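You operate a simulated robot arm through the tools that you are given. There is no shell and no other tool. Be economical: measure what you need, move in short steps, check, and stop when the job is done.

Carry out the task below with a simulated two-armed robot. There is one attempt and no reset: what you move stays moved.

## Task
Fetch the carton from the card sheet on the bagged roll and set it on the top of the board stack. Put one of the rubble pieces from the top of the black tool case on the top of the board stack. Put the black pipe sleeve on the right end of the board stack. Fetch the white wool piece and set it on the right end of the board stack. Pick up the blue can with one hand, pass it to the other hand and put it on the lid top of the green case. Any order will do. Set down upright: black pipe sleeve, white wool piece, blue can.

Only the result counts: the job must be done as asked and must still hold three seconds after the hand-in. Knocking over, shifting, dropping, spilling or breaking anything else fails it. A push-on lid holds only when it is set on centred and level and pressed home; a screw cap is set on level and turned clockwise until tight. Flat cloth is picked up by pressing the open fingertips on it (5 to 10 N) and closing them slowly along it; thin cloth reads only 2 to 8 mm in the jaws.

## Robot
Two 7-joint arms with fingered hands on one trunk, on a base that drives. Base frame: it is fixed to the floor where the robot stands at the start and does not move with it; the origin is under the middle of the robot, x ahead of it, y to its left, z up. Readings come in m, degrees, newtons and seconds.
The left shoulder is at the start at [0.2, 0.135, 1.045], the right one opposite. With the tool pointing down near the work surface each hand reaches from about 0.1 to 0.78 m from the robot's upright axis, wherever it stands, measured 20 degrees to its own side. Places, roughly: black pipe sleeve (5x5x5 cm) [-0.9, -0.3, 0.4]; blue can [3, 2.5, 1]; lid top of the green case [-0.8, 1.3, 0.5]; right end of the board stack [-1.9, 0.3, 0.3]; rubble piece (4x5x3 cm) [-0.9, -0.2, 0.4]; rubble piece (5x4x3 cm) [-0.8, -0.3, 0.4]; top of the board stack [-1.6, 1.3, 0.3]; white wool piece (12x6x8 cm) [2.3, 0.2, 0.6]. Payload 4 kg a hand.
The TCP of each hand is the grasp point between the finger pads, 0.025 m short of the fingertips. In the tool frame z runs along the fingers and y along their closing line. Largest opening 0.088 m; the body of the gripper starts 0.029 m behind the TCP. The gripper is a hand of 4 fingers: y runs from the thumb to the fingers, the wrist lies at [-0.013, -0.106, -0.174] in the tool frame, and closing takes about 1.5 s.
Orientation is that of the tool frame in the base frame, as a unit quaternion [w, x, y, z]. With the fingers straight down and the wrist toward the robot, the tool's x, y and z point along [0, 1, 0], [1, 0, 0] and [0, 0, -1] of the base frame.

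## Interface
- The arms move only by the tool arm_command. It takes "left_motion", "right_motion" or both (then of equal length, played together; a hand with none holds still); each is a list that holds one entry, the list of rows, each a list of 6 numbers: the shift along the tool's x, y, z in m, then the turn, a rotation vector about the tool's x, y, z in degrees. In form: [[[dx, dy, dz, ax, ay, az], ...]]. A call has 1 to 10 rows; each row shifts and turns the commanded pose from where the row before left it, along the tool's axes as they then stand. "left_hand" and "right_hand" are, for a hand that has rows, the closure in counts, from 0 (fully open) to 255 (shut), set as the call begins (left out, the last holds). Each row takes 0.2 s and may step no farther than 0.05 m and 8.6 degrees from the row before; otherwise, or with a gripper value out of range, the whole call is refused. Where a pose cannot be reached the arm comes as near as it can. A force on the tool above 40 N (or 10 N above the force at the start of the call, whichever is more), or a blocked arm, ends the call early, and 0.2 s more pass. Each finger travels about 0.153 m/s and halts on what it meets, pressing with about 23 N; the grip force reading is that of the motor and also rises with nothing between the fingers. The clock runs only during rows and for 0.2 s after the last one: add rows that do not move to give the fingers time. It gives the time, the measured TCP pose, the force on the tool (base axes), the opening and the grip force at its end, in the units of the frame above (readings bear some noise), with the torque about the TCP (base axes, N m) and any sound that the robot's microphone picked up, and new pictures: "pictures" is both (left out), scene, wrist or none (wrist: the cameras of the hands that moved).
- Cameras (640 x 400 px; columns grow to the right, rows downward): "scene" is now at [0.0995, -0.0709, 1.6509]; the picture's right is [-0.88, -0.47, 0.00], its down [-0.33, 0.62, -0.71] and it looks along [0.34, -0.63, -0.70] (base axes); focal length 214 px, centre (320, 200). "left" rides on the left gripper at [-0.064, -0.083, -0.098] in its tool frame; the picture's right is [-0.62, -0.37, 0.69], its down [0.71, -0.63, 0.30] and it looks along [0.32, 0.68, 0.65] (tool axes); focal length 265 px, centre (320, 200). "right" rides on the right gripper at [0.064, -0.083, -0.098] in its tool frame; the picture's right is [-0.62, 0.37, -0.69], its down [-0.71, -0.63, 0.30] and it looks along [-0.33, 0.68, 0.65] (tool axes); focal length 265 px, centre (320, 200). There is no depth. A picture from a camera that has moved, and an enlarged one, comes with that camera's place and axes in the base frame and with its lens.
- lift_body(by): slides the trunk up (or, below 0, down) by that many m; the arms and the scene camera ride with it, the base frame stays. It gives what a move gives, with no picture.
- drive_base(legs): drives the robot by 1 to 6 legs, each [ahead, left, turn to the left] in m, m and degrees, along the robot's own axes; the way and the turn of a leg run together, so that a leg with both is an arc; at most 1.5 m and 180 degrees a leg. The arms and the cameras ride along, it lands a little off, and it stops where it bumps. It gives what a move gives, and a new picture of the scene camera.
- grasp_type(shape, hand): the hand has 4 fingers and takes this shape, open, in about a second: jaw (thumb against the fingers, like two jaws); tri (thumb and two fingers); tip (a fingertip pinch); poke (one finger out to press); point (the index stretched); flat (the hand flat); cup (the hand cupped); fist (a fist). The gripper value then closes the fingers along that shape, each until it touches; the sizes above hold for jaw. It gives what a move gives, with no picture.
- pan_tilt(pan, tilt): turns the head with the scene camera to pan (to the left, within 97 degrees either way) and tilt (down, from -29 to 69), counted from straight ahead of the robot. It gives what a move gives, and a new picture of the scene camera.
- close_up(camera, box): a new picture of the part [left, top, right, bottom] of that camera's present view, enlarged. The clock stands still meanwhile.
- sign_off(): hands the job in; it is judged then, once.

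Go step by step. Nothing tells you exact positions but the pictures and the camera data: compare them with the known pose of the tool, close in by small moves and look again before you grip or let go. The budget is 175 turns and 260 pictures, counting those below and the enlarged ones. Unless the task says otherwise, let go and move clear before handing in.

The tools are called after ">>>" as a command line: name --argument value ..., lists and objects as JSON in quotes. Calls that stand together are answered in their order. arm_command: Moves the arms, as the interface text tells. Its arguments: {"type":"object","properties":{"left_motion":{"type":"array","items":{"type":"array","items":{"type":"array","items":{"type":"number"}}}},"left_hand":{"type":"number"},"right_motion":{"type":"array","items":{"type":"array","items":{"type":"array","items":{"type":"number"}}}},"right_hand":{"type":"number"},"pictures":{"type":"string","enum":["both","scene","wrist","none"]}},"required":[]} The other tools are called the same way: lift_body (by) slides the trunk up or down; grasp_type (shape, hand) gives the hand a shape; drive_base (legs) drives the base; pan_tilt (pan, tilt) turns the head that bears the scene camera; close_up (camera, box) takes an enlarged picture of a part of a camera's view; sign_off () hands the job in.

At the start:

```text
time: 0.0
left_ee_pos: [0.5864, -0.0236, 1.4105]
left_orientation: [0.001, 0.707, 0.707, 0.0]
left_wrist_force: [-1.2, -0.2, -0.5]
left_wrist_torque: [-0.03, -0.01, 0.03]
left_gripper_width: 0.0877
left_gripper_force: 0.1
left_shape: jaw
right_ee_pos: [0.3886, -0.5022, 1.456]
right_orientation: [0.0, 0.707, 0.707, -0.001]
right_wrist_force: [0.1, 0.1, 0.2]
right_wrist_torque: [0.02, 0.02, -0.02]
right_gripper_width: 0.0875
right_gripper_force: 0.2
right_shape: jaw
trunk travel left (down, up): [-0.65, 0.12]
robot x, y, heading: [0.0001, 0.0003, -0.3]
head pan, tilt: [-61.7, 44.5]
```

scene: 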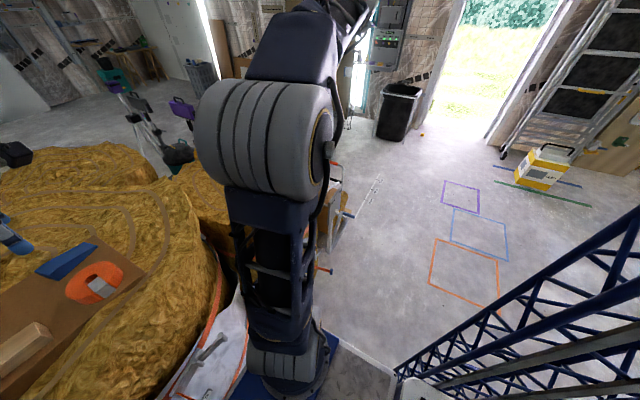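
right: 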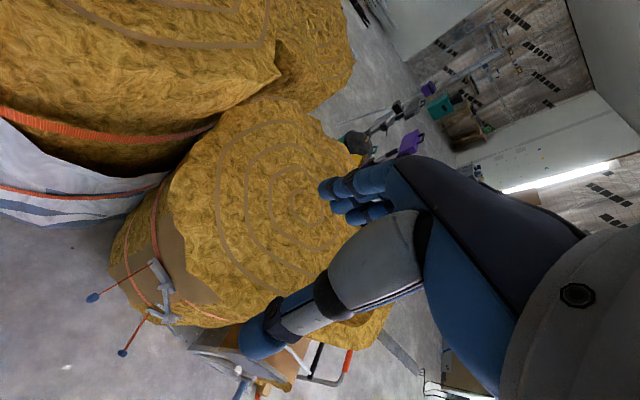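
left: 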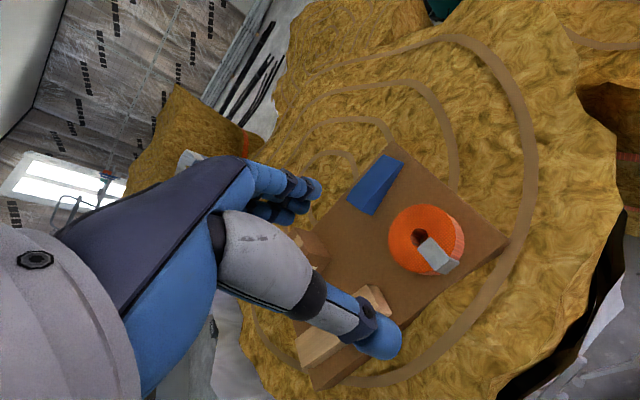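

The robot stands before a bagged roll with a card sheet on it; a carton should be on it. I look around first.

>>> pan_tilt --pan 0 --tilt 40

>>> pan_tilt --pan 90 --tilt 30

>>> pan_tilt --pan -95 --tilt 30

```text
time: 1.3
left_ee_pos: [0.5861, -0.0231, 1.4099]
left_orientation: [0.0, 0.707, 0.707, 0.0]
left_wrist_force: [0.3, -0.2, 0.5]
left_wrist_torque: [-0.02, -0.05, -0.02]
left_gripper_width: 0.0876
left_gripper_force: 0.0
left_shape: jaw
right_ee_pos: [0.3886, -0.5022, 1.4567]
right_orientation: [0.0, 0.708, 0.707, 0.0]
right_wrist_force: [-0.5, 0.1, 0.3]
right_wrist_torque: [0.0, -0.04, 0.0]
right_gripper_width: 0.0878
right_gripper_force: 0.2
right_shape: jaw
trunk travel left (down, up): [-0.65, 0.12]
robot x, y, heading: [-0.0012, -0.0027, -0.1]
head pan, tilt: [0.0, 40.0]
camera scene: at [0.1457, 0.001, 1.6574], right [0.0, -1.0, 0.0], down [-0.64, 0.0, -0.77], along [0.77, 0.0, -0.64], focal length 214 px, centre (320, 200)
```

scene: 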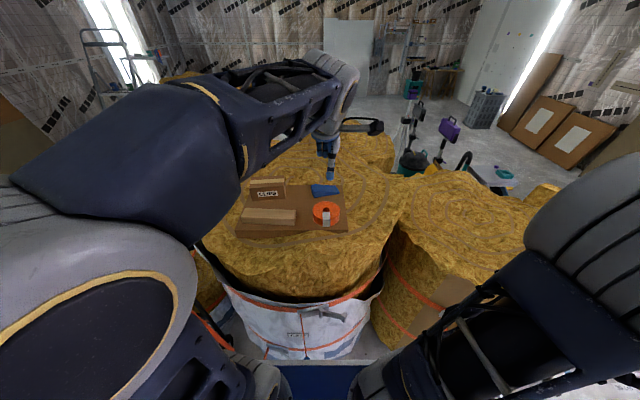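

```text
time: 3.0
left_ee_pos: [0.586, -0.0226, 1.4114]
left_orientation: [0.0, 0.707, 0.707, 0.0]
left_wrist_force: [1.1, 1.2, 0.9]
left_wrist_torque: [0.06, 0.0, 0.01]
left_gripper_width: 0.0877
left_gripper_force: 0.1
left_shape: jaw
right_ee_pos: [0.3882, -0.5037, 1.4567]
right_orientation: [-0.001, 0.707, 0.707, 0.0]
right_wrist_force: [0.5, 0.1, 0.0]
right_wrist_torque: [0.0, -0.01, 0.02]
right_gripper_width: 0.0875
right_gripper_force: 0.1
right_shape: jaw
trunk travel left (down, up): [-0.65, 0.12]
robot x, y, heading: [-0.0044, -0.0008, -0.3]
head pan, tilt: [90.0, 30.0]
camera scene: at [0.0608, 0.0915, 1.6728], right [1.0, 0.0, 0.0], down [0.0, -0.5, -0.87], along [0.0, 0.87, -0.5], focal length 214 px, centre (320, 200)
```

scene: 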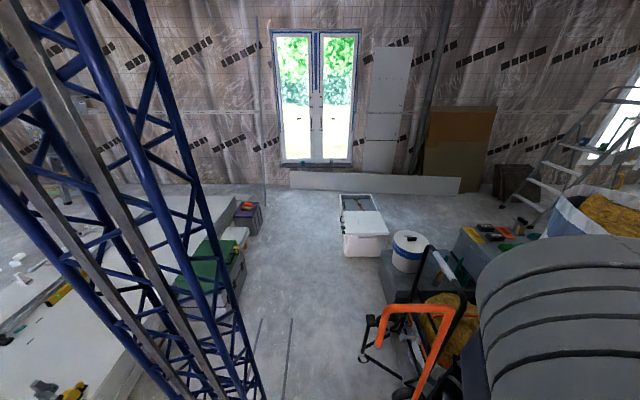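

```text
time: 5.7
left_ee_pos: [0.5857, -0.0228, 1.4098]
left_orientation: [0.0, 0.707, 0.707, 0.0]
left_wrist_force: [0.0, 0.6, -0.1]
left_wrist_torque: [-0.01, 0.0, -0.01]
left_gripper_width: 0.0877
left_gripper_force: 0.0
left_shape: jaw
right_ee_pos: [0.3882, -0.503, 1.4562]
right_orientation: [0.0, 0.707, 0.707, 0.0]
right_wrist_force: [-1.0, 0.7, 0.7]
right_wrist_torque: [-0.01, 0.04, 0.0]
right_gripper_width: 0.0874
right_gripper_force: 0.0
right_shape: jaw
trunk travel left (down, up): [-0.65, 0.12]
robot x, y, heading: [-0.0018, -0.0004, 0.2]
head pan, tilt: [-95.0, 30.0]
camera scene: at [0.0529, -0.089, 1.6728], right [-1.0, 0.09, 0.0], down [0.04, 0.5, -0.87], along [-0.08, -0.86, -0.5], focal length 214 px, centre (320, 200)
```

scene: 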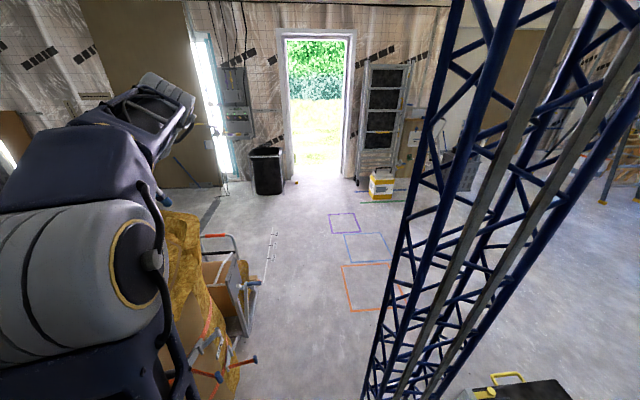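

On the roll ahead I see the card sheet with the labelled carton. I look closer at it.

>>> pan_tilt --pan 5 --tilt 50

>>> close_up --camera "scene" --box '[220, 80, 400, 220]'

>>> close_up --camera "left" --box '[220, 120, 520, 400]'

```text
time: 7.5
left_ee_pos: [0.5863, -0.0225, 1.4103]
left_orientation: [0.0, 0.707, 0.707, 0.0]
left_wrist_force: [-1.2, 0.2, 0.5]
left_wrist_torque: [0.02, 0.0, 0.0]
left_gripper_width: 0.0877
left_gripper_force: 0.1
left_shape: jaw
right_ee_pos: [0.3883, -0.5031, 1.4562]
right_orientation: [0.0, 0.707, 0.707, 0.0]
right_wrist_force: [0.6, 0.3, -0.7]
right_wrist_torque: [0.02, -0.03, -0.05]
right_gripper_width: 0.0874
right_gripper_force: 0.2
right_shape: jaw
trunk travel left (down, up): [-0.65, 0.12]
robot x, y, heading: [0.0008, -0.0021, 0.2]
head pan, tilt: [5.0, 50.0]
camera scene: at [0.1374, 0.0077, 1.6433], right [0.09, -1.0, 0.0], down [-0.76, -0.07, -0.64], along [0.64, 0.06, -0.77], focal length 214 px, centre (320, 200)
```

scene: 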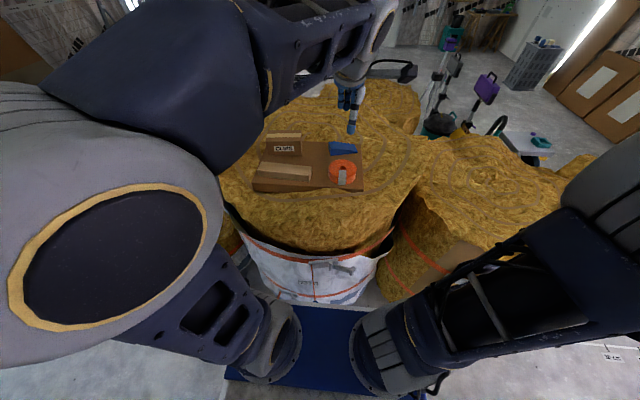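

```text
2.86 times, centred on (310, 150) of scene
camera zoom: at [0.1374, 0.0077, 1.6433], right [0.09, -1.0, 0.0], down [-0.76, -0.07, -0.64], along [0.64, 0.06, -0.77], focal length 613 px, centre (349, 343)
```

zoom: 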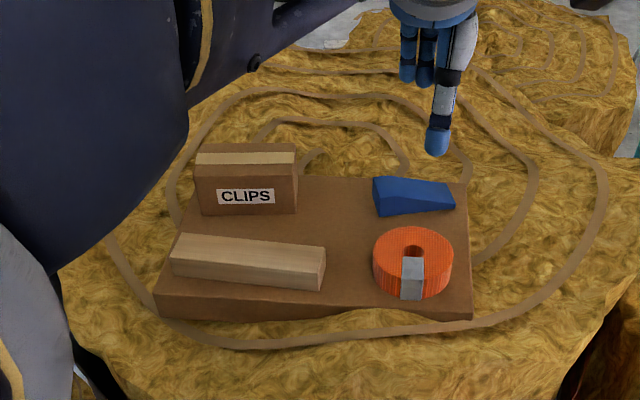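

```text
1.43 times, centred on (370, 260) of left
camera zoom: at [0.5023, -0.0858, 1.5081], right [-0.37, -0.62, -0.69], down [-0.63, 0.71, -0.3], along [0.68, 0.32, -0.65], focal length 379 px, centre (249, 114)
```

zoom: 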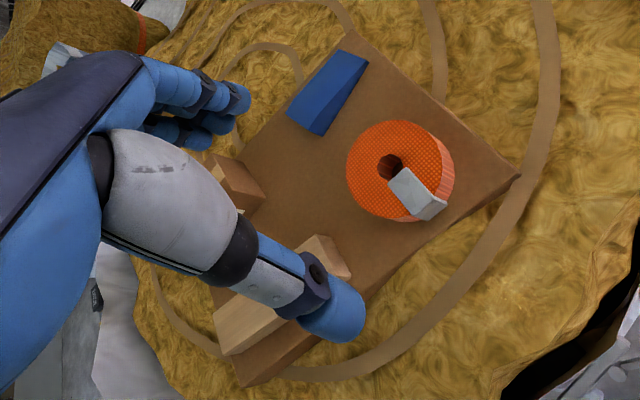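

The carton (about 13×5×7 cm) I estimate at [0.795, 0.19], top at z≈1.207. I move the left hand above it.

>>> arm_command --left_motion '[[[0.042, 0.042, 0.0, 0, 0, 0], [0.042, 0.042, 0.0, 0, 0, 0], [0.042, 0.042, 0.02, 0, 0, 0], [0.042, 0.042, 0.04, 0, 0, 0], [0.042, 0.042, 0.04, 0, 0, 0]]]' --left_hand 0

```text
refused: row 1 steps farther than a row can; nothing moved
```

>>> arm_command --left_motion '[[[0.034, 0.034, 0.0, 0, 0, 0], [0.034, 0.034, 0.0, 0, 0, 0], [0.034, 0.034, 0.0, 0, 0, 0], [0.034, 0.034, 0.0, 0, 0, 0], [0.034, 0.034, 0.0, 0, 0, 0], [0.034, 0.034, 0.0, 0, 0, 0], [0, 0, 0.045, 0, 0, 0], [0, 0, 0.045, 0, 0, 0]]]' --left_hand 0

```text
time: 9.3
left_ee_pos: [0.7901, 0.1819, 1.3197]
left_orientation: [0.0, 0.707, 0.707, 0.0]
left_wrist_force: [-0.2, 0.9, 0.8]
left_wrist_torque: [-0.02, -0.01, 0.05]
left_gripper_width: 0.0878
left_gripper_force: 0.1
left_shape: jaw
right_ee_pos: [0.3895, -0.5022, 1.4564]
right_orientation: [-0.001, 0.707, 0.707, 0.0]
right_wrist_force: [-0.8, -0.3, -0.1]
right_wrist_torque: [-0.04, 0.01, 0.0]
right_gripper_width: 0.0877
right_gripper_force: 0.1
right_shape: jaw
trunk travel left (down, up): [-0.65, 0.12]
robot x, y, heading: [-0.0005, 0.0042, -0.1]
head pan, tilt: [5.0, 50.0]
camera scene: at [0.1374, 0.0078, 1.6433], right [0.09, -1.0, 0.0], down [-0.76, -0.07, -0.64], along [0.64, 0.06, -0.77], focal length 214 px, centre (320, 200)
camera left: at [0.7064, 0.1191, 1.4178], right [-0.37, -0.62, -0.69], down [-0.63, 0.71, -0.3], along [0.68, 0.32, -0.65], focal length 265 px, centre (320, 200)
```

scene: 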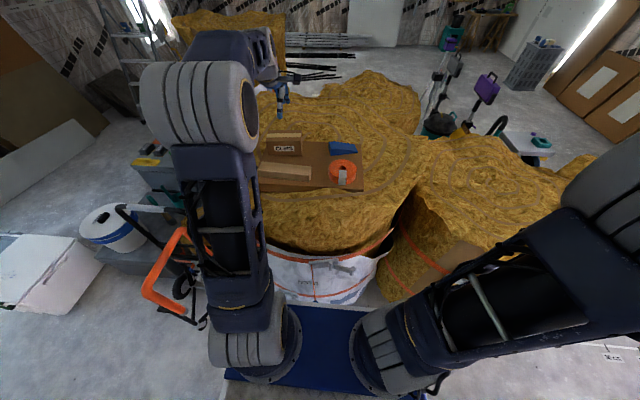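
left: 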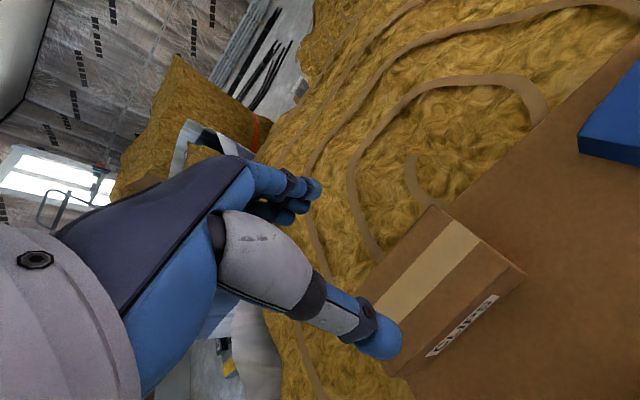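

The wrist view suggests the carton is slightly nearer and taller; I zoom to refine.

>>> close_up --camera "left" --box '[340, 180, 560, 400]'

>>> close_up --camera "scene" --box '[250, 70, 370, 200]'

```text
1.82 times, centred on (450, 290) of left
camera zoom: at [0.7064, 0.1191, 1.4178], right [-0.37, -0.62, -0.69], down [-0.63, 0.71, -0.3], along [0.68, 0.32, -0.65], focal length 483 px, centre (84, 36)
```

zoom: 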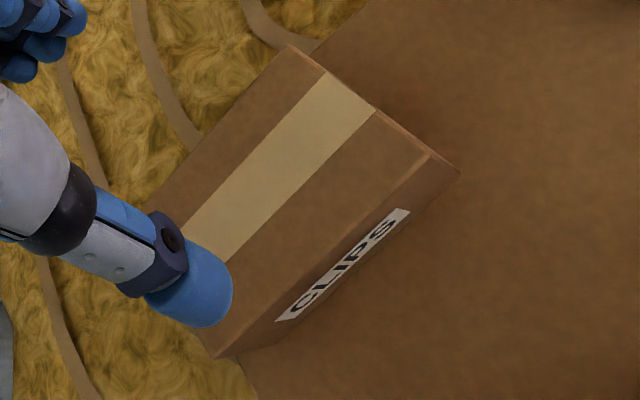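

```text
3.08 times, centred on (310, 135) of scene
camera zoom: at [0.1374, 0.0078, 1.6433], right [0.09, -1.0, 0.0], down [-0.76, -0.07, -0.64], along [0.64, 0.06, -0.77], focal length 660 px, centre (351, 400)
```

zoom: 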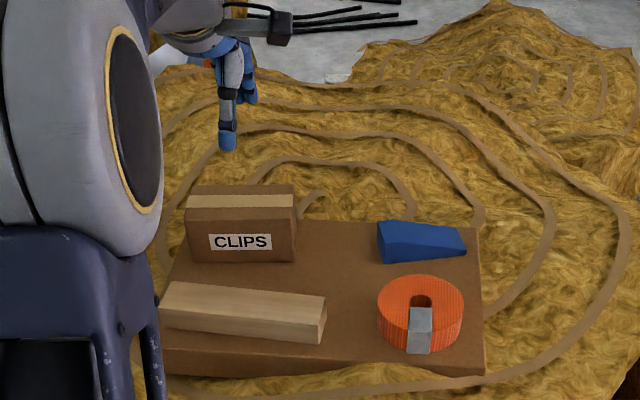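

Refined: carton centre ≈[0.771, 0.184], top 1.23, yawed about 7°. Align and descend partway.

>>> arm_command --left_motion '[[[0.002, -0.019, 0.0, 0, 0, -7], [0, 0, 0.035, 0, 0, 0], [0, 0, 0.025, 0, 0, 0]]]' --pictures "wrist"

>>> close_up --camera "scene" --box '[250, 70, 370, 200]'

```text
time: 10.1
left_ee_pos: [0.7722, 0.1841, 1.2621]
left_orientation: [0.0, 0.662, 0.749, -0.001]
left_wrist_force: [0.7, 0.1, -0.1]
left_wrist_torque: [0.0, -0.01, -0.01]
left_gripper_width: 0.0877
left_gripper_force: 0.1
left_shape: jaw
right_ee_pos: [0.3882, -0.5025, 1.4559]
right_orientation: [-0.001, 0.707, 0.707, 0.0]
right_wrist_force: [0.1, -0.3, 0.2]
right_wrist_torque: [0.0, 0.05, -0.01]
right_gripper_width: 0.0874
right_gripper_force: 0.1
right_shape: jaw
trunk travel left (down, up): [-0.65, 0.12]
robot x, y, heading: [-0.0001, -0.001, -0.1]
head pan, tilt: [5.0, 50.0]
camera left: at [0.6959, 0.111, 1.3582], right [-0.29, -0.66, -0.69], down [-0.71, 0.63, -0.3], along [0.64, 0.41, -0.65], focal length 265 px, centre (320, 200)
```

left: 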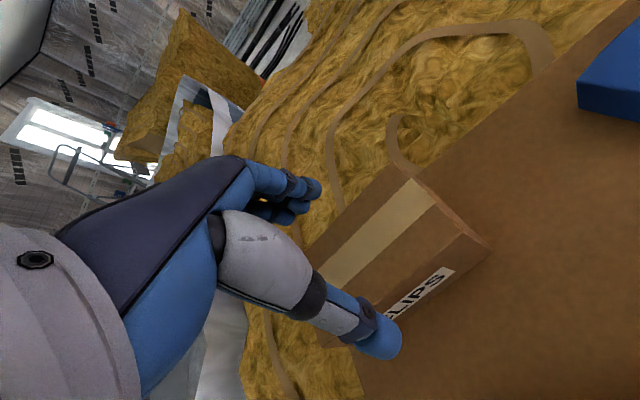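

```text
3.08 times, centred on (310, 135) of scene
camera zoom: at [0.1373, 0.0078, 1.6433], right [0.09, -1.0, 0.0], down [-0.76, -0.07, -0.64], along [0.64, 0.06, -0.77], focal length 660 px, centre (351, 400)
```

zoom: 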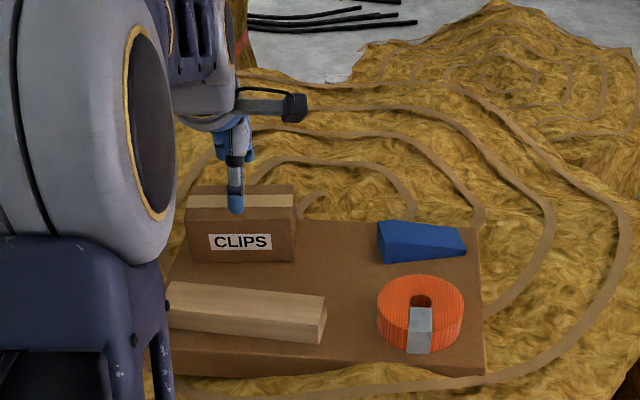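

Thumb is in front of the carton and fingers behind. Descend and close.

>>> arm_command --left_motion '[[[0, 0, 0.033, 0, 0, 0], [0, 0, 0.03, 0, 0, 0]]]' --pictures "wrist"

>>> close_up --camera "scene" --box '[250, 70, 370, 200]'

```text
time: 10.7
left_ee_pos: [0.771, 0.1846, 1.2002]
left_orientation: [0.001, 0.663, 0.748, 0.002]
left_wrist_force: [1.8, 0.0, 8.0]
left_wrist_torque: [-0.05, -0.12, -0.01]
left_gripper_width: 0.0882
left_gripper_force: 0.1
left_shape: jaw
right_ee_pos: [0.3875, -0.5037, 1.4572]
right_orientation: [-0.001, 0.707, 0.707, -0.001]
right_wrist_force: [0.2, 0.3, 1.1]
right_wrist_torque: [0.01, 0.01, 0.03]
right_gripper_width: 0.0874
right_gripper_force: 0.0
right_shape: jaw
trunk travel left (down, up): [-0.65, 0.12]
robot x, y, heading: [-0.0008, -0.0027, 0.1]
head pan, tilt: [5.0, 50.0]
camera left: at [0.6958, 0.1111, 1.2974], right [-0.29, -0.66, -0.69], down [-0.71, 0.63, -0.31], along [0.64, 0.41, -0.65], focal length 265 px, centre (320, 200)
```

left: 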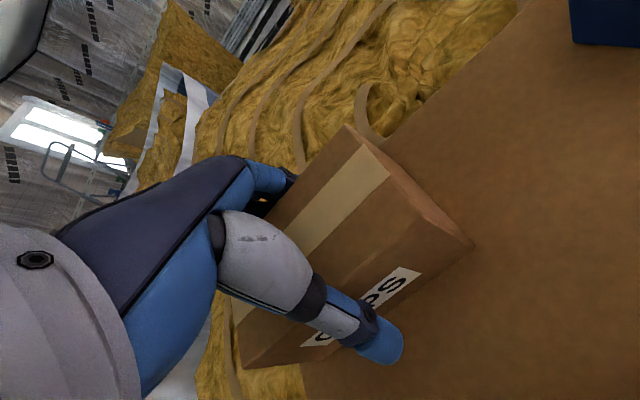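

```text
3.08 times, centred on (310, 135) of scene
camera zoom: at [0.137, 0.0077, 1.6435], right [0.09, -1.0, 0.0], down [-0.76, -0.07, -0.64], along [0.64, 0.06, -0.77], focal length 660 px, centre (351, 400)
```

zoom: 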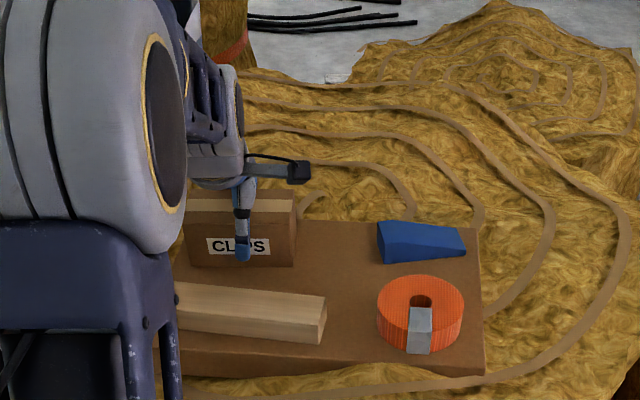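

Contact with the carton top at the palm; raise slightly and close.

>>> arm_command --left_motion '[[[0, 0, -0.005, 0, 0, 0], [0, 0, 0, 0, 0, 0], [0, 0, 0, 0, 0, 0], [0, 0, 0, 0, 0, 0], [0, 0, 0, 0, 0, 0], [0, 0, 0, 0, 0, 0]]]' --left_hand 160 --pictures "wrist"

```text
time: 12.1
left_ee_pos: [0.7715, 0.1832, 1.2024]
left_orientation: [0.0, 0.662, 0.749, 0.001]
left_wrist_force: [0.3, -0.4, -3.7]
left_wrist_torque: [0.0, -0.05, -0.03]
left_gripper_width: 0.0665
left_gripper_force: 22.5
left_shape: jaw
right_ee_pos: [0.3892, -0.5026, 1.4565]
right_orientation: [0.0, 0.707, 0.707, 0.0]
right_wrist_force: [-0.1, 0.4, -0.5]
right_wrist_torque: [0.0, 0.0, 0.0]
right_gripper_width: 0.0878
right_gripper_force: 0.0
right_shape: jaw
trunk travel left (down, up): [-0.65, 0.12]
robot x, y, heading: [-0.002, 0.0003, -0.0]
head pan, tilt: [5.0, 50.0]
camera left: at [0.6958, 0.1111, 1.3005], right [-0.29, -0.66, -0.69], down [-0.71, 0.63, -0.3], along [0.64, 0.41, -0.65], focal length 265 px, centre (320, 200)
```

left: 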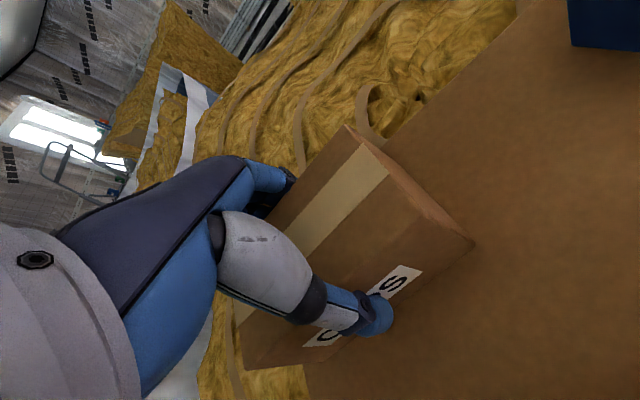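

Held: 6.65 cm wide, 22 N. Lift it.

>>> arm_command --left_motion '[[[0, 0, -0.02, 0, 0, 0], [0, 0, -0.04, 0, 0, 0], [0, 0, -0.04, 0, 0, 0], [0, 0, -0.04, 0, 0, 0]]]' --pictures "both"

```text
time: 13.1
left_ee_pos: [0.7705, 0.1841, 1.3415]
left_orientation: [0.0, 0.663, 0.749, 0.0]
left_wrist_force: [0.6, -0.8, -3.1]
left_wrist_torque: [0.03, -0.02, 0.02]
left_gripper_width: 0.0667
left_gripper_force: 23.0
left_shape: jaw
right_ee_pos: [0.3883, -0.5025, 1.4559]
right_orientation: [0.0, 0.707, 0.707, -0.001]
right_wrist_force: [0.2, 0.2, 0.4]
right_wrist_torque: [-0.01, 0.0, -0.02]
right_gripper_width: 0.0877
right_gripper_force: 0.1
right_shape: jaw
trunk travel left (down, up): [-0.65, 0.12]
robot x, y, heading: [-0.001, 0.0062, -0.0]
head pan, tilt: [5.0, 50.0]
camera scene: at [0.1377, 0.0078, 1.6432], right [0.09, -1.0, 0.0], down [-0.76, -0.07, -0.64], along [0.64, 0.06, -0.77], focal length 214 px, centre (320, 200)
camera left: at [0.6961, 0.1108, 1.4394], right [-0.29, -0.66, -0.69], down [-0.71, 0.63, -0.3], along [0.64, 0.41, -0.65], focal length 265 px, centre (320, 200)
```

scene: 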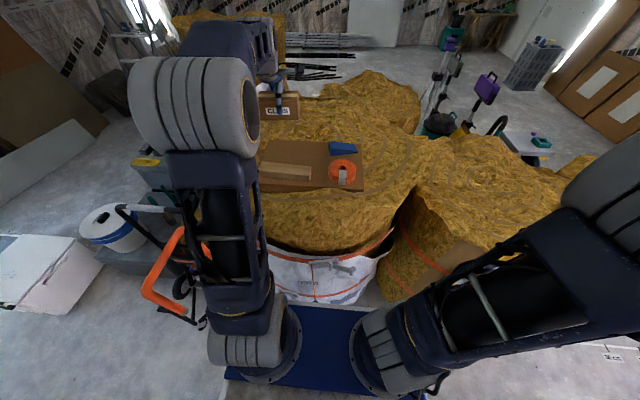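
left: 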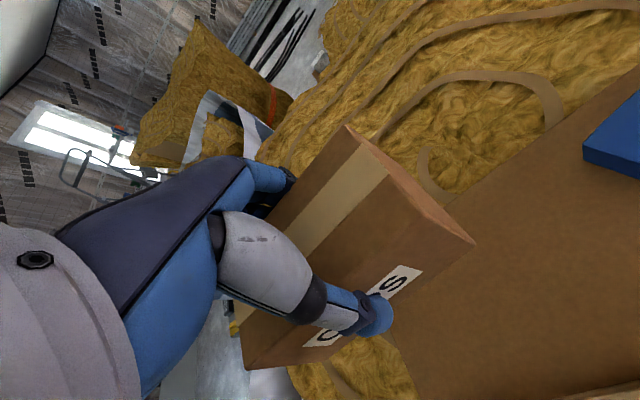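

The carton is in the left hand. I retract the arm, back off and turn right.

>>> arm_command --left_motion '[[[0, -0.045, 0, 0, 0, 0], [0, -0.045, 0, 0, 0, 0], [0, -0.045, 0, 0, 0, 0], [0, -0.045, 0, 0, 0, 0], [0, -0.045, 0, 0, 0, 0], [0, -0.045, 0, 0, 0, 0]]]' --pictures "none"

>>> drive_base --legs '[[-0.25, 0, 0], [0, 0, -90]]'

>>> pan_tilt --pan -85 --tilt 40

```text
time: 14.5
left_ee_pos: [0.5013, 0.1515, 1.3424]
left_orientation: [0.0, 0.663, 0.749, 0.0]
left_wrist_force: [0.2, 0.2, -3.7]
left_wrist_torque: [0.01, 0.0, 0.03]
left_gripper_width: 0.0664
left_gripper_force: 22.8
left_shape: jaw
right_ee_pos: [0.3891, -0.5036, 1.4563]
right_orientation: [0.0, 0.707, 0.707, 0.0]
right_wrist_force: [-0.1, 0.6, 0.4]
right_wrist_torque: [-0.02, 0.04, -0.03]
right_gripper_width: 0.0878
right_gripper_force: 0.0
right_shape: jaw
trunk travel left (down, up): [-0.65, 0.12]
robot x, y, heading: [0.0002, -0.0023, -0.2]
head pan, tilt: [5.0, 50.0]
```

```text
time: 20.1
left_ee_pos: [-0.0945, -0.5018, 1.3431]
left_orientation: [0.0, 0.998, 0.063, 0.0]
left_wrist_force: [0.6, 0.4, -2.7]
left_wrist_torque: [-0.01, -0.01, 0.03]
left_gripper_width: 0.0662
left_gripper_force: 23.0
left_shape: jaw
right_ee_pos: [-0.7504, -0.3908, 1.4567]
right_orientation: [0.0, 1.0, 0.003, 0.0]
right_wrist_force: [0.2, -0.8, -0.6]
right_wrist_torque: [-0.01, 0.0, -0.01]
right_gripper_width: 0.0873
right_gripper_force: 0.2
right_shape: jaw
trunk travel left (down, up): [-0.65, 0.12]
robot x, y, heading: [-0.2482, -0.0045, -89.8]
head pan, tilt: [5.0, 50.0]
camera scene: at [-0.2408, -0.1361, 1.6432], right [-1.0, -0.09, 0.0], down [-0.07, 0.76, -0.64], along [0.06, -0.64, -0.77], focal length 214 px, centre (320, 200)
```

scene: 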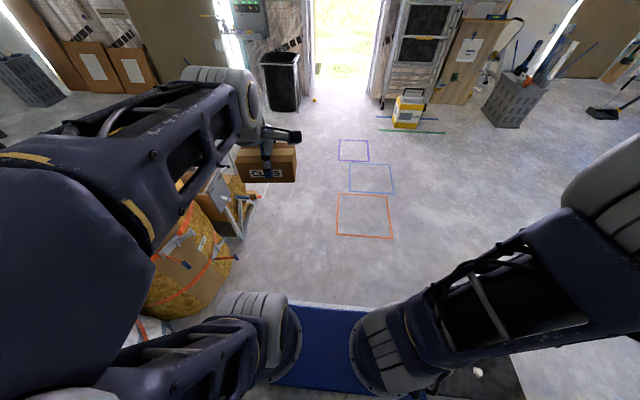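

```text
time: 21.8
left_ee_pos: [-0.0948, -0.5018, 1.3423]
left_orientation: [0.0, 0.998, 0.062, -0.001]
left_wrist_force: [0.0, 0.0, -3.0]
left_wrist_torque: [-0.01, -0.01, -0.02]
left_gripper_width: 0.0661
left_gripper_force: 22.2
left_shape: jaw
right_ee_pos: [-0.75, -0.3907, 1.4566]
right_orientation: [0.0, 1.0, 0.002, 0.0]
right_wrist_force: [0.1, -0.5, 0.1]
right_wrist_torque: [-0.01, 0.02, 0.0]
right_gripper_width: 0.0875
right_gripper_force: 0.0
right_shape: jaw
trunk travel left (down, up): [-0.65, 0.12]
robot x, y, heading: [-0.2456, -0.003, -89.9]
head pan, tilt: [-85.0, 40.0]
camera scene: at [-0.3325, -0.0673, 1.6574], right [-0.09, 1.0, 0.0], down [0.64, 0.06, -0.77], along [-0.76, -0.07, -0.64], focal length 214 px, centre (320, 200)
```

scene: 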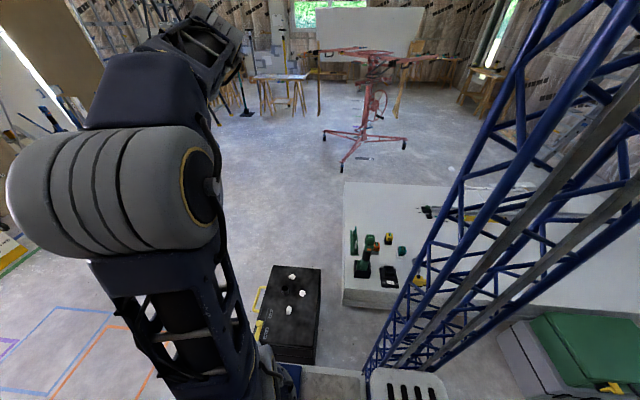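

The black tool case with rubble and sleeve is visible, and the board stack with tools on it. Zoom.

>>> close_up --camera "scene" --box '[230, 240, 350, 380]'

>>> close_up --camera "scene" --box '[320, 160, 560, 320]'

```text
2.86 times, centred on (290, 310) of scene
camera zoom: at [-0.3325, -0.0673, 1.6574], right [-0.09, 1.0, 0.0], down [0.64, 0.06, -0.77], along [-0.76, -0.07, -0.64], focal length 613 px, centre (406, -114)
```

zoom: 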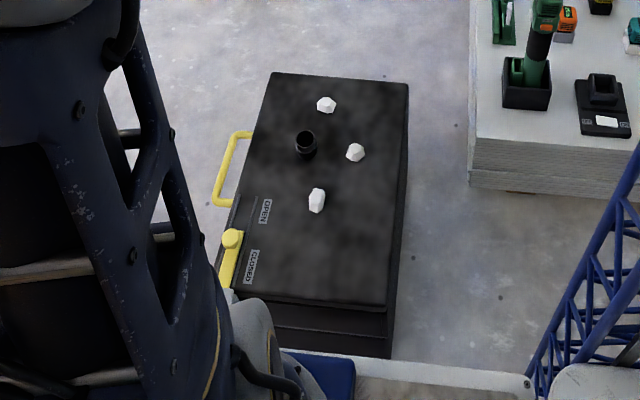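

```text
2.50 times, centred on (440, 240) of scene
camera zoom: at [-0.3325, -0.0673, 1.6574], right [-0.09, 1.0, 0.0], down [0.64, 0.06, -0.77], along [-0.76, -0.07, -0.64], focal length 536 px, centre (20, 100)
```

zoom: 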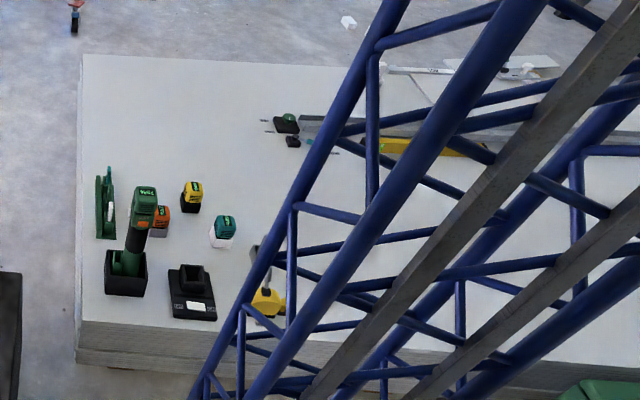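

The base looks big, so I check its footprint and the gap to the tool case before moving further.

>>> pan_tilt --pan -97 --tilt 69

>>> pan_tilt --pan -30 --tilt 69

```text
time: 22.7
left_ee_pos: [-0.0963, -0.503, 1.3415]
left_orientation: [0.001, 0.998, 0.063, 0.0]
left_wrist_force: [-0.4, 0.0, -3.1]
left_wrist_torque: [-0.01, -0.02, -0.01]
left_gripper_width: 0.0664
left_gripper_force: 23.0
left_shape: jaw
right_ee_pos: [-0.7499, -0.3921, 1.4564]
right_orientation: [0.0, 1.0, 0.002, 0.0]
right_wrist_force: [0.6, 0.9, 0.1]
right_wrist_torque: [0.01, -0.03, -0.02]
right_gripper_width: 0.0874
right_gripper_force: 0.0
right_shape: jaw
trunk travel left (down, up): [-0.65, 0.12]
robot x, y, heading: [-0.2475, 0.0015, -89.9]
head pan, tilt: [-97.0, 68.8]
camera scene: at [-0.3034, -0.0529, 1.6214], right [0.12, 0.99, 0.0], down [0.93, -0.11, -0.36], along [-0.36, 0.04, -0.93], focal length 214 px, centre (320, 200)
```

scene: 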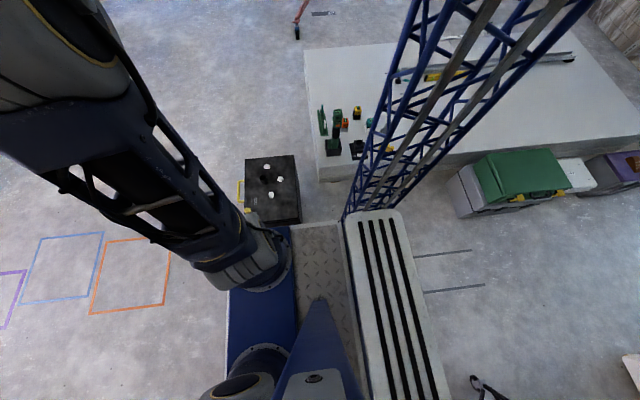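

```text
time: 24.1
left_ee_pos: [-0.0943, -0.5027, 1.3426]
left_orientation: [0.0, 0.998, 0.063, 0.0]
left_wrist_force: [0.5, 0.4, -2.8]
left_wrist_torque: [0.0, 0.0, -0.01]
left_gripper_width: 0.066
left_gripper_force: 23.2
left_shape: jaw
right_ee_pos: [-0.7497, -0.3914, 1.4553]
right_orientation: [0.0, 1.0, 0.002, -0.001]
right_wrist_force: [-0.3, -0.1, -0.4]
right_wrist_torque: [0.01, 0.01, 0.01]
right_gripper_width: 0.0876
right_gripper_force: 0.0
right_shape: jaw
trunk travel left (down, up): [-0.65, 0.12]
robot x, y, heading: [-0.2486, -0.0041, -89.8]
head pan, tilt: [-30.0, 68.8]
camera scene: at [-0.2756, -0.1079, 1.6213], right [-0.87, 0.5, 0.0], down [0.46, 0.81, -0.36], along [-0.18, -0.31, -0.93], focal length 214 px, centre (320, 200)
```

scene: 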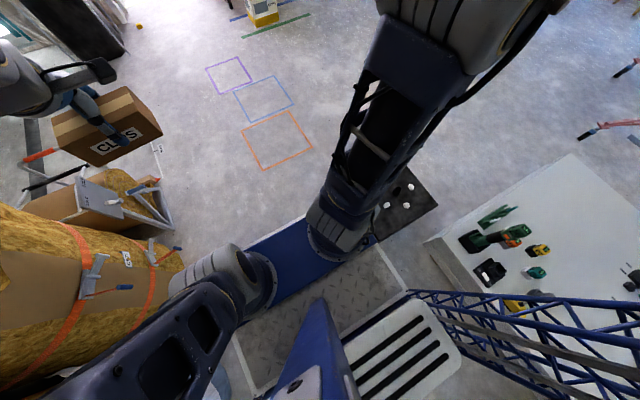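

The case sits to the right of the robot; I'll reach sideways with the right arm for the nearest rubble piece (~[-0.854,-0.291]). Move above and go down in steps.

>>> arm_command --right_motion '[[[-0.034, -0.034, 0, 0, 0, 0], [-0.034, -0.034, 0, 0, 0, 0], [-0.034, -0.034, 0, 0, 0, 0], [0, 0, 0.05, 0, 0, 0], [0, 0, 0.05, 0, 0, 0], [0, 0, 0.05, 0, 0, 0], [0, 0, 0.05, 0, 0, 0], [0, 0, 0.05, 0, 0, 0], [0, 0, 0.05, 0, 0, 0], [0, 0, 0.05, 0, 0, 0]]]' --right_hand 0 --pictures "none"

>>> arm_command --right_motion '[[[0, 0, 0.05, 0, 0, 0], [0, 0, 0.05, 0, 0, 0], [0, 0, 0.05, 0, 0, 0], [0, 0, 0.05, 0, 0, 0], [0, 0, 0.05, 0, 0, 0], [0, 0, 0.05, 0, 0, 0], [0, 0, 0.05, 0, 0, 0], [0, 0, 0.05, 0, 0, 0], [0, 0, 0.05, 0, 0, 0]]]' --pictures "both"

```text
time: 26.3
left_ee_pos: [-0.0945, -0.5017, 1.3425]
left_orientation: [0.0, 0.998, 0.063, 0.0]
left_wrist_force: [-0.2, 0.8, -2.0]
left_wrist_torque: [0.02, -0.01, -0.03]
left_gripper_width: 0.0666
left_gripper_force: 23.0
left_shape: jaw
right_ee_pos: [-0.8516, -0.2884, 1.1082]
right_orientation: [0.001, 1.0, 0.002, -0.001]
right_wrist_force: [0.0, 0.2, 1.3]
right_wrist_torque: [0.0, 0.0, -0.03]
right_gripper_width: 0.0875
right_gripper_force: 0.1
right_shape: jaw
trunk travel left (down, up): [-0.65, 0.12]
robot x, y, heading: [-0.2476, -0.0008, -89.9]
head pan, tilt: [-30.0, 68.8]
```

```text
time: 28.3
left_ee_pos: [-0.0953, -0.502, 1.342]
left_orientation: [0.0, 0.998, 0.063, 0.0]
left_wrist_force: [-0.2, 0.1, -2.6]
left_wrist_torque: [0.03, 0.04, -0.04]
left_gripper_width: 0.0662
left_gripper_force: 23.2
left_shape: jaw
right_ee_pos: [-0.8522, -0.2903, 0.6558]
right_orientation: [0.0, 1.0, 0.002, 0.0]
right_wrist_force: [-0.4, -0.4, 0.2]
right_wrist_torque: [-0.02, -0.01, 0.01]
right_gripper_width: 0.0878
right_gripper_force: 0.1
right_shape: jaw
trunk travel left (down, up): [-0.65, 0.12]
robot x, y, heading: [-0.2469, -0.002, -89.8]
head pan, tilt: [-30.0, 68.8]
camera scene: at [-0.2755, -0.1078, 1.6214], right [-0.87, 0.5, 0.0], down [0.46, 0.81, -0.36], along [-0.18, -0.31, -0.93], focal length 214 px, centre (320, 200)
camera right: at [-0.7876, -0.206, 0.7541], right [-0.62, -0.37, 0.69], down [-0.72, 0.63, -0.3], along [-0.32, -0.68, -0.65], focal length 265 px, centre (320, 200)
```

scene: 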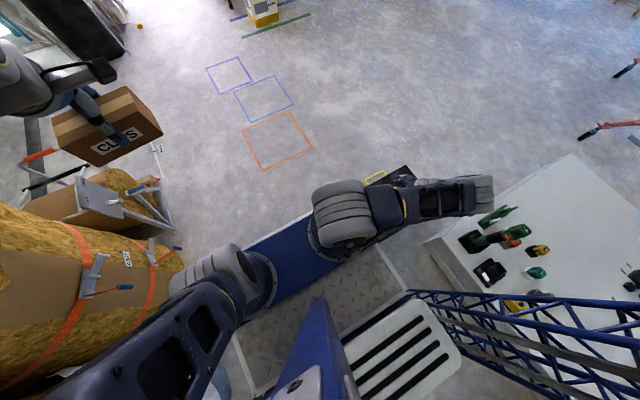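
right: 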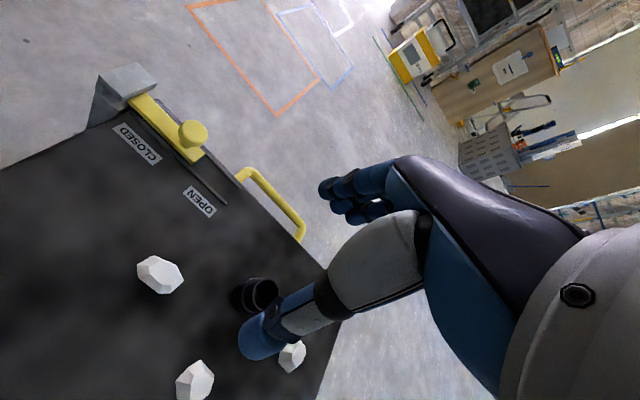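

Case top is at z≈0.421; the rubble piece is at about [-0.83,-0.283]. Align and descend further.

>>> arm_command --right_motion '[[[0.022, -0.007, 0.03, 0, 0, 0], [0, 0, 0.05, 0, 0, 0], [0, 0, 0.05, 0, 0, 0], [0, 0, 0.02, 0, 0, 0]]]' --pictures "wrist"

```text
time: 29.3
left_ee_pos: [-0.0954, -0.5015, 1.343]
left_orientation: [0.0, 0.998, 0.063, -0.001]
left_wrist_force: [-0.3, 1.1, -3.1]
left_wrist_torque: [-0.01, 0.03, -0.03]
left_gripper_width: 0.0662
left_gripper_force: 22.7
left_shape: jaw
right_ee_pos: [-0.83, -0.2832, 0.5453]
right_orientation: [0.0, 1.0, 0.002, -0.001]
right_wrist_force: [-0.7, -0.5, -0.9]
right_wrist_torque: [0.02, 0.02, 0.0]
right_gripper_width: 0.0878
right_gripper_force: 0.0
right_shape: jaw
right hand out of reach, approached as far as the arm can: row 3, 4
trunk travel left (down, up): [-0.65, 0.12]
robot x, y, heading: [-0.2494, -0.0003, -89.9]
head pan, tilt: [-30.0, 68.8]
camera right: at [-0.7654, -0.1994, 0.644], right [-0.62, -0.37, 0.69], down [-0.72, 0.63, -0.3], along [-0.32, -0.69, -0.65], focal length 265 px, centre (320, 200)
```

right: 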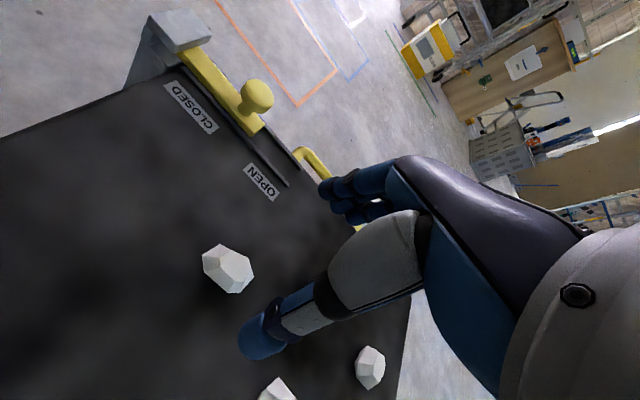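

The arm is at its low limit; I raise it slightly, then lower the trunk.

>>> arm_command --right_motion '[[[0, 0, -0.04, 0, 0, 0], [0, 0, -0.04, 0, 0, 0]]]' --pictures "none"

>>> lift_body --by -0.1

```text
time: 29.9
left_ee_pos: [-0.095, -0.5012, 1.3413]
left_orientation: [0.0, 0.998, 0.063, 0.0]
left_wrist_force: [-0.3, -0.1, -4.1]
left_wrist_torque: [-0.03, 0.02, -0.01]
left_gripper_width: 0.0661
left_gripper_force: 23.3
left_shape: jaw
right_ee_pos: [-0.8305, -0.2831, 0.6272]
right_orientation: [-0.001, 1.0, 0.002, 0.0]
right_wrist_force: [0.3, 0.6, -0.6]
right_wrist_torque: [0.01, 0.01, 0.01]
right_gripper_width: 0.0875
right_gripper_force: 0.1
right_shape: jaw
trunk travel left (down, up): [-0.65, 0.12]
robot x, y, heading: [-0.247, -0.0005, -89.9]
head pan, tilt: [-30.0, 68.8]
```

```text
time: 31.2
left_ee_pos: [-0.0952, -0.5021, 1.2422]
left_orientation: [-0.001, 0.998, 0.062, 0.0]
left_wrist_force: [-1.1, -0.6, -2.8]
left_wrist_torque: [-0.01, 0.05, -0.02]
left_gripper_width: 0.0659
left_gripper_force: 22.4
left_shape: jaw
right_ee_pos: [-0.8301, -0.2821, 0.5256]
right_orientation: [-0.001, 1.0, 0.001, 0.0]
right_wrist_force: [-0.3, -1.0, 0.1]
right_wrist_torque: [-0.01, 0.0, -0.02]
right_gripper_width: 0.0875
right_gripper_force: 0.1
right_shape: jaw
trunk travel left (down, up): [-0.55, 0.22]
robot x, y, heading: [-0.2478, 0.0013, -89.8]
head pan, tilt: [-30.0, 68.8]
```

>>> arm_command --right_motion '[[[0, 0, 0.035, 0, 0, 0]]]' --pictures "wrist"

>>> close_up --camera "right" --box '[160, 180, 400, 400]'

```text
time: 31.6
left_ee_pos: [-0.0962, -0.5023, 1.2421]
left_orientation: [0.0, 0.998, 0.063, 0.001]
left_wrist_force: [0.6, -0.4, -3.2]
left_wrist_torque: [0.0, 0.02, -0.02]
left_gripper_width: 0.0662
left_gripper_force: 23.1
left_shape: jaw
right_ee_pos: [-0.8296, -0.2821, 0.4897]
right_orientation: [0.0, 1.0, 0.001, -0.001]
right_wrist_force: [0.3, 0.2, 0.5]
right_wrist_torque: [-0.02, -0.01, 0.0]
right_gripper_width: 0.0878
right_gripper_force: 0.0
right_shape: jaw
trunk travel left (down, up): [-0.55, 0.22]
robot x, y, heading: [-0.2501, -0.0025, -89.8]
head pan, tilt: [-30.0, 68.8]
camera right: at [-0.766, -0.1986, 0.5892], right [-0.62, -0.37, 0.69], down [-0.72, 0.63, -0.3], along [-0.32, -0.69, -0.65], focal length 265 px, centre (320, 200)
```

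right: 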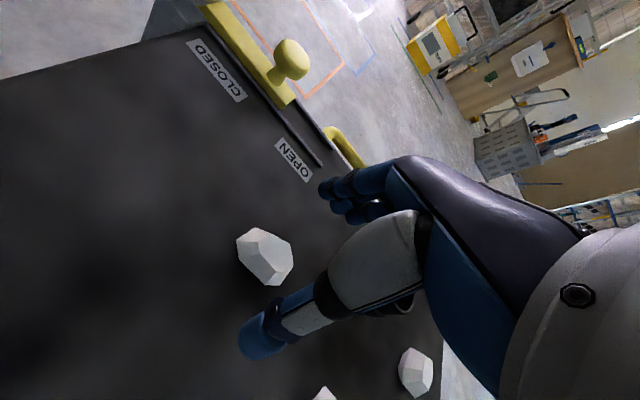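

```text
1.82 times, centred on (280, 290) of right
camera zoom: at [-0.766, -0.1986, 0.5892], right [-0.62, -0.37, 0.69], down [-0.72, 0.63, -0.3], along [-0.32, -0.69, -0.65], focal length 483 px, centre (393, 36)
```

zoom: 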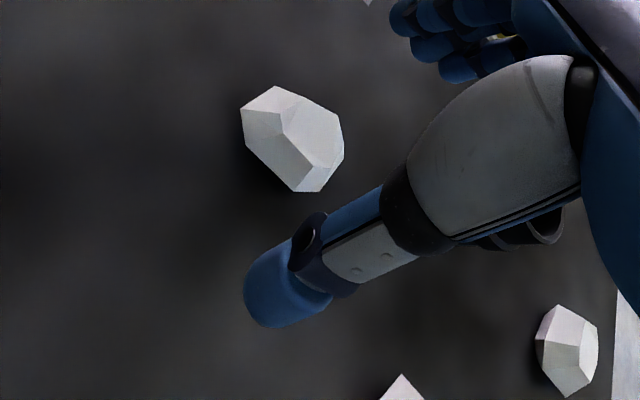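

The rubble lies right under the TCP. Descend and grip.

>>> arm_command --right_motion '[[[0, 0, 0.038, 0, 0, 0]]]' --pictures "wrist"

```text
time: 32.0
left_ee_pos: [-0.0952, -0.5015, 1.2415]
left_orientation: [0.001, 0.998, 0.063, 0.0]
left_wrist_force: [0.2, -0.5, -3.0]
left_wrist_torque: [0.0, 0.02, -0.01]
left_gripper_width: 0.0661
left_gripper_force: 22.8
left_shape: jaw
right_ee_pos: [-0.8311, -0.2816, 0.4529]
right_orientation: [0.0, 1.0, 0.001, 0.0]
right_wrist_force: [0.1, 0.3, -0.1]
right_wrist_torque: [0.01, 0.02, -0.02]
right_gripper_width: 0.0876
right_gripper_force: 0.1
right_shape: jaw
trunk travel left (down, up): [-0.55, 0.22]
robot x, y, heading: [-0.2479, 0.0006, -89.8]
head pan, tilt: [-30.0, 68.8]
camera right: at [-0.7667, -0.198, 0.5515], right [-0.62, -0.37, 0.69], down [-0.72, 0.63, -0.3], along [-0.32, -0.68, -0.65], focal length 265 px, centre (320, 200)
```

right: 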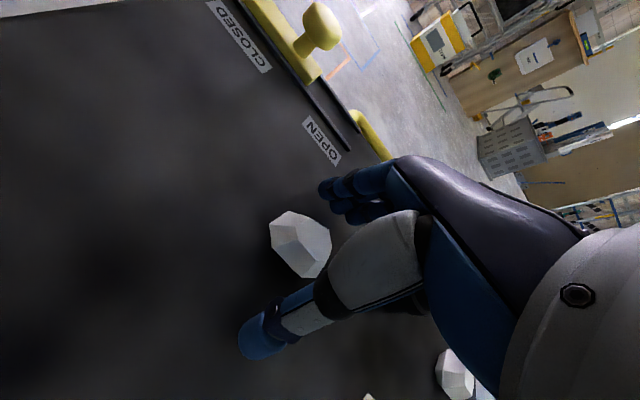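

>>> arm_command --right_motion '[[[0.003, 0.0, 0, 0, 0, 0], [0, 0, 0, 0, 0, 0], [0, 0, 0, 0, 0, 0], [0, 0, 0, 0, 0, 0], [0, 0, 0, 0, 0, 0], [0, 0, 0, 0, 0, 0], [0, 0, 0, 0, 0, 0]]]' --right_hand 200 --pictures "wrist"

```text
time: 33.6
left_ee_pos: [-0.0949, -0.5018, 1.2413]
left_orientation: [0.0, 0.998, 0.063, 0.0]
left_wrist_force: [0.8, 0.2, -2.6]
left_wrist_torque: [0.0, 0.02, -0.04]
left_gripper_width: 0.0662
left_gripper_force: 22.7
left_shape: jaw
right_ee_pos: [-0.8283, -0.283, 0.4536]
right_orientation: [0.0, 1.0, 0.002, -0.001]
right_wrist_force: [0.1, 2.4, 3.9]
right_wrist_torque: [0.02, 0.01, 0.0]
right_gripper_width: 0.0211
right_gripper_force: 23.1
right_shape: jaw
trunk travel left (down, up): [-0.55, 0.22]
robot x, y, heading: [-0.2483, 0.0016, -89.5]
head pan, tilt: [-30.0, 68.8]
camera right: at [-0.7633, -0.1984, 0.5517], right [-0.62, -0.37, 0.69], down [-0.72, 0.63, -0.3], along [-0.32, -0.69, -0.65], focal length 265 px, centre (320, 200)
```

right: 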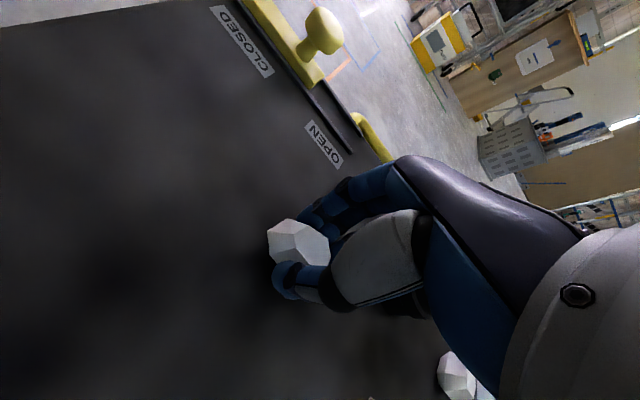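

>>> arm_command --right_motion '[[[0, 0, -0.02, 0, 0, 0], [0, 0, -0.03, 0, 0, 0]]]' --pictures "wrist"

>>> close_up --camera "right" --box '[220, 180, 380, 320]'

```text
time: 34.2
left_ee_pos: [-0.0953, -0.502, 1.242]
left_orientation: [0.0, 0.998, 0.064, 0.0]
left_wrist_force: [-0.5, -0.4, -3.1]
left_wrist_torque: [-0.02, 0.02, 0.0]
left_gripper_width: 0.0662
left_gripper_force: 23.3
left_shape: jaw
right_ee_pos: [-0.8266, -0.2808, 0.5036]
right_orientation: [0.0, 1.0, 0.001, 0.0]
right_wrist_force: [-0.3, -0.4, -0.9]
right_wrist_torque: [0.0, 0.02, 0.02]
right_gripper_width: 0.0213
right_gripper_force: 23.2
right_shape: jaw
trunk travel left (down, up): [-0.55, 0.22]
robot x, y, heading: [-0.2472, 0.0006, -89.5]
head pan, tilt: [-30.0, 68.8]
camera right: at [-0.7626, -0.1978, 0.6018], right [-0.62, -0.37, 0.69], down [-0.72, 0.63, -0.3], along [-0.32, -0.69, -0.65], focal length 265 px, centre (320, 200)
```

right: 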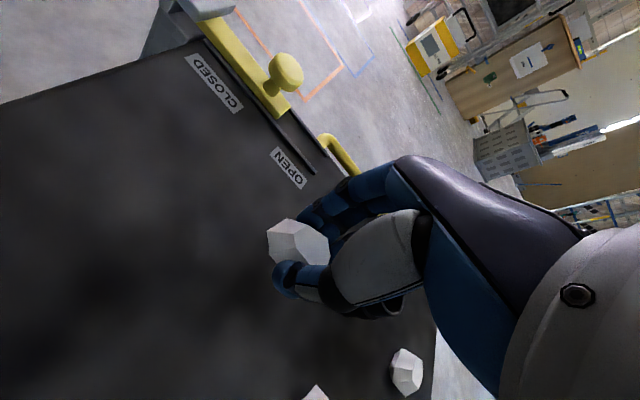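

```text
2.86 times, centred on (300, 250) of right
camera zoom: at [-0.7626, -0.1978, 0.6018], right [-0.62, -0.37, 0.69], down [-0.72, 0.63, -0.3], along [-0.32, -0.69, -0.65], focal length 758 px, centre (377, 57)
```

zoom: 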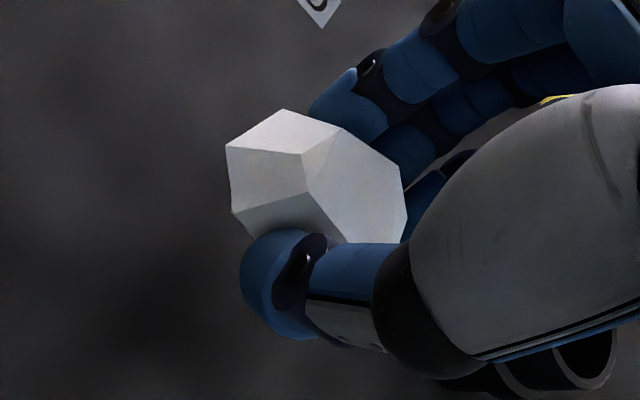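

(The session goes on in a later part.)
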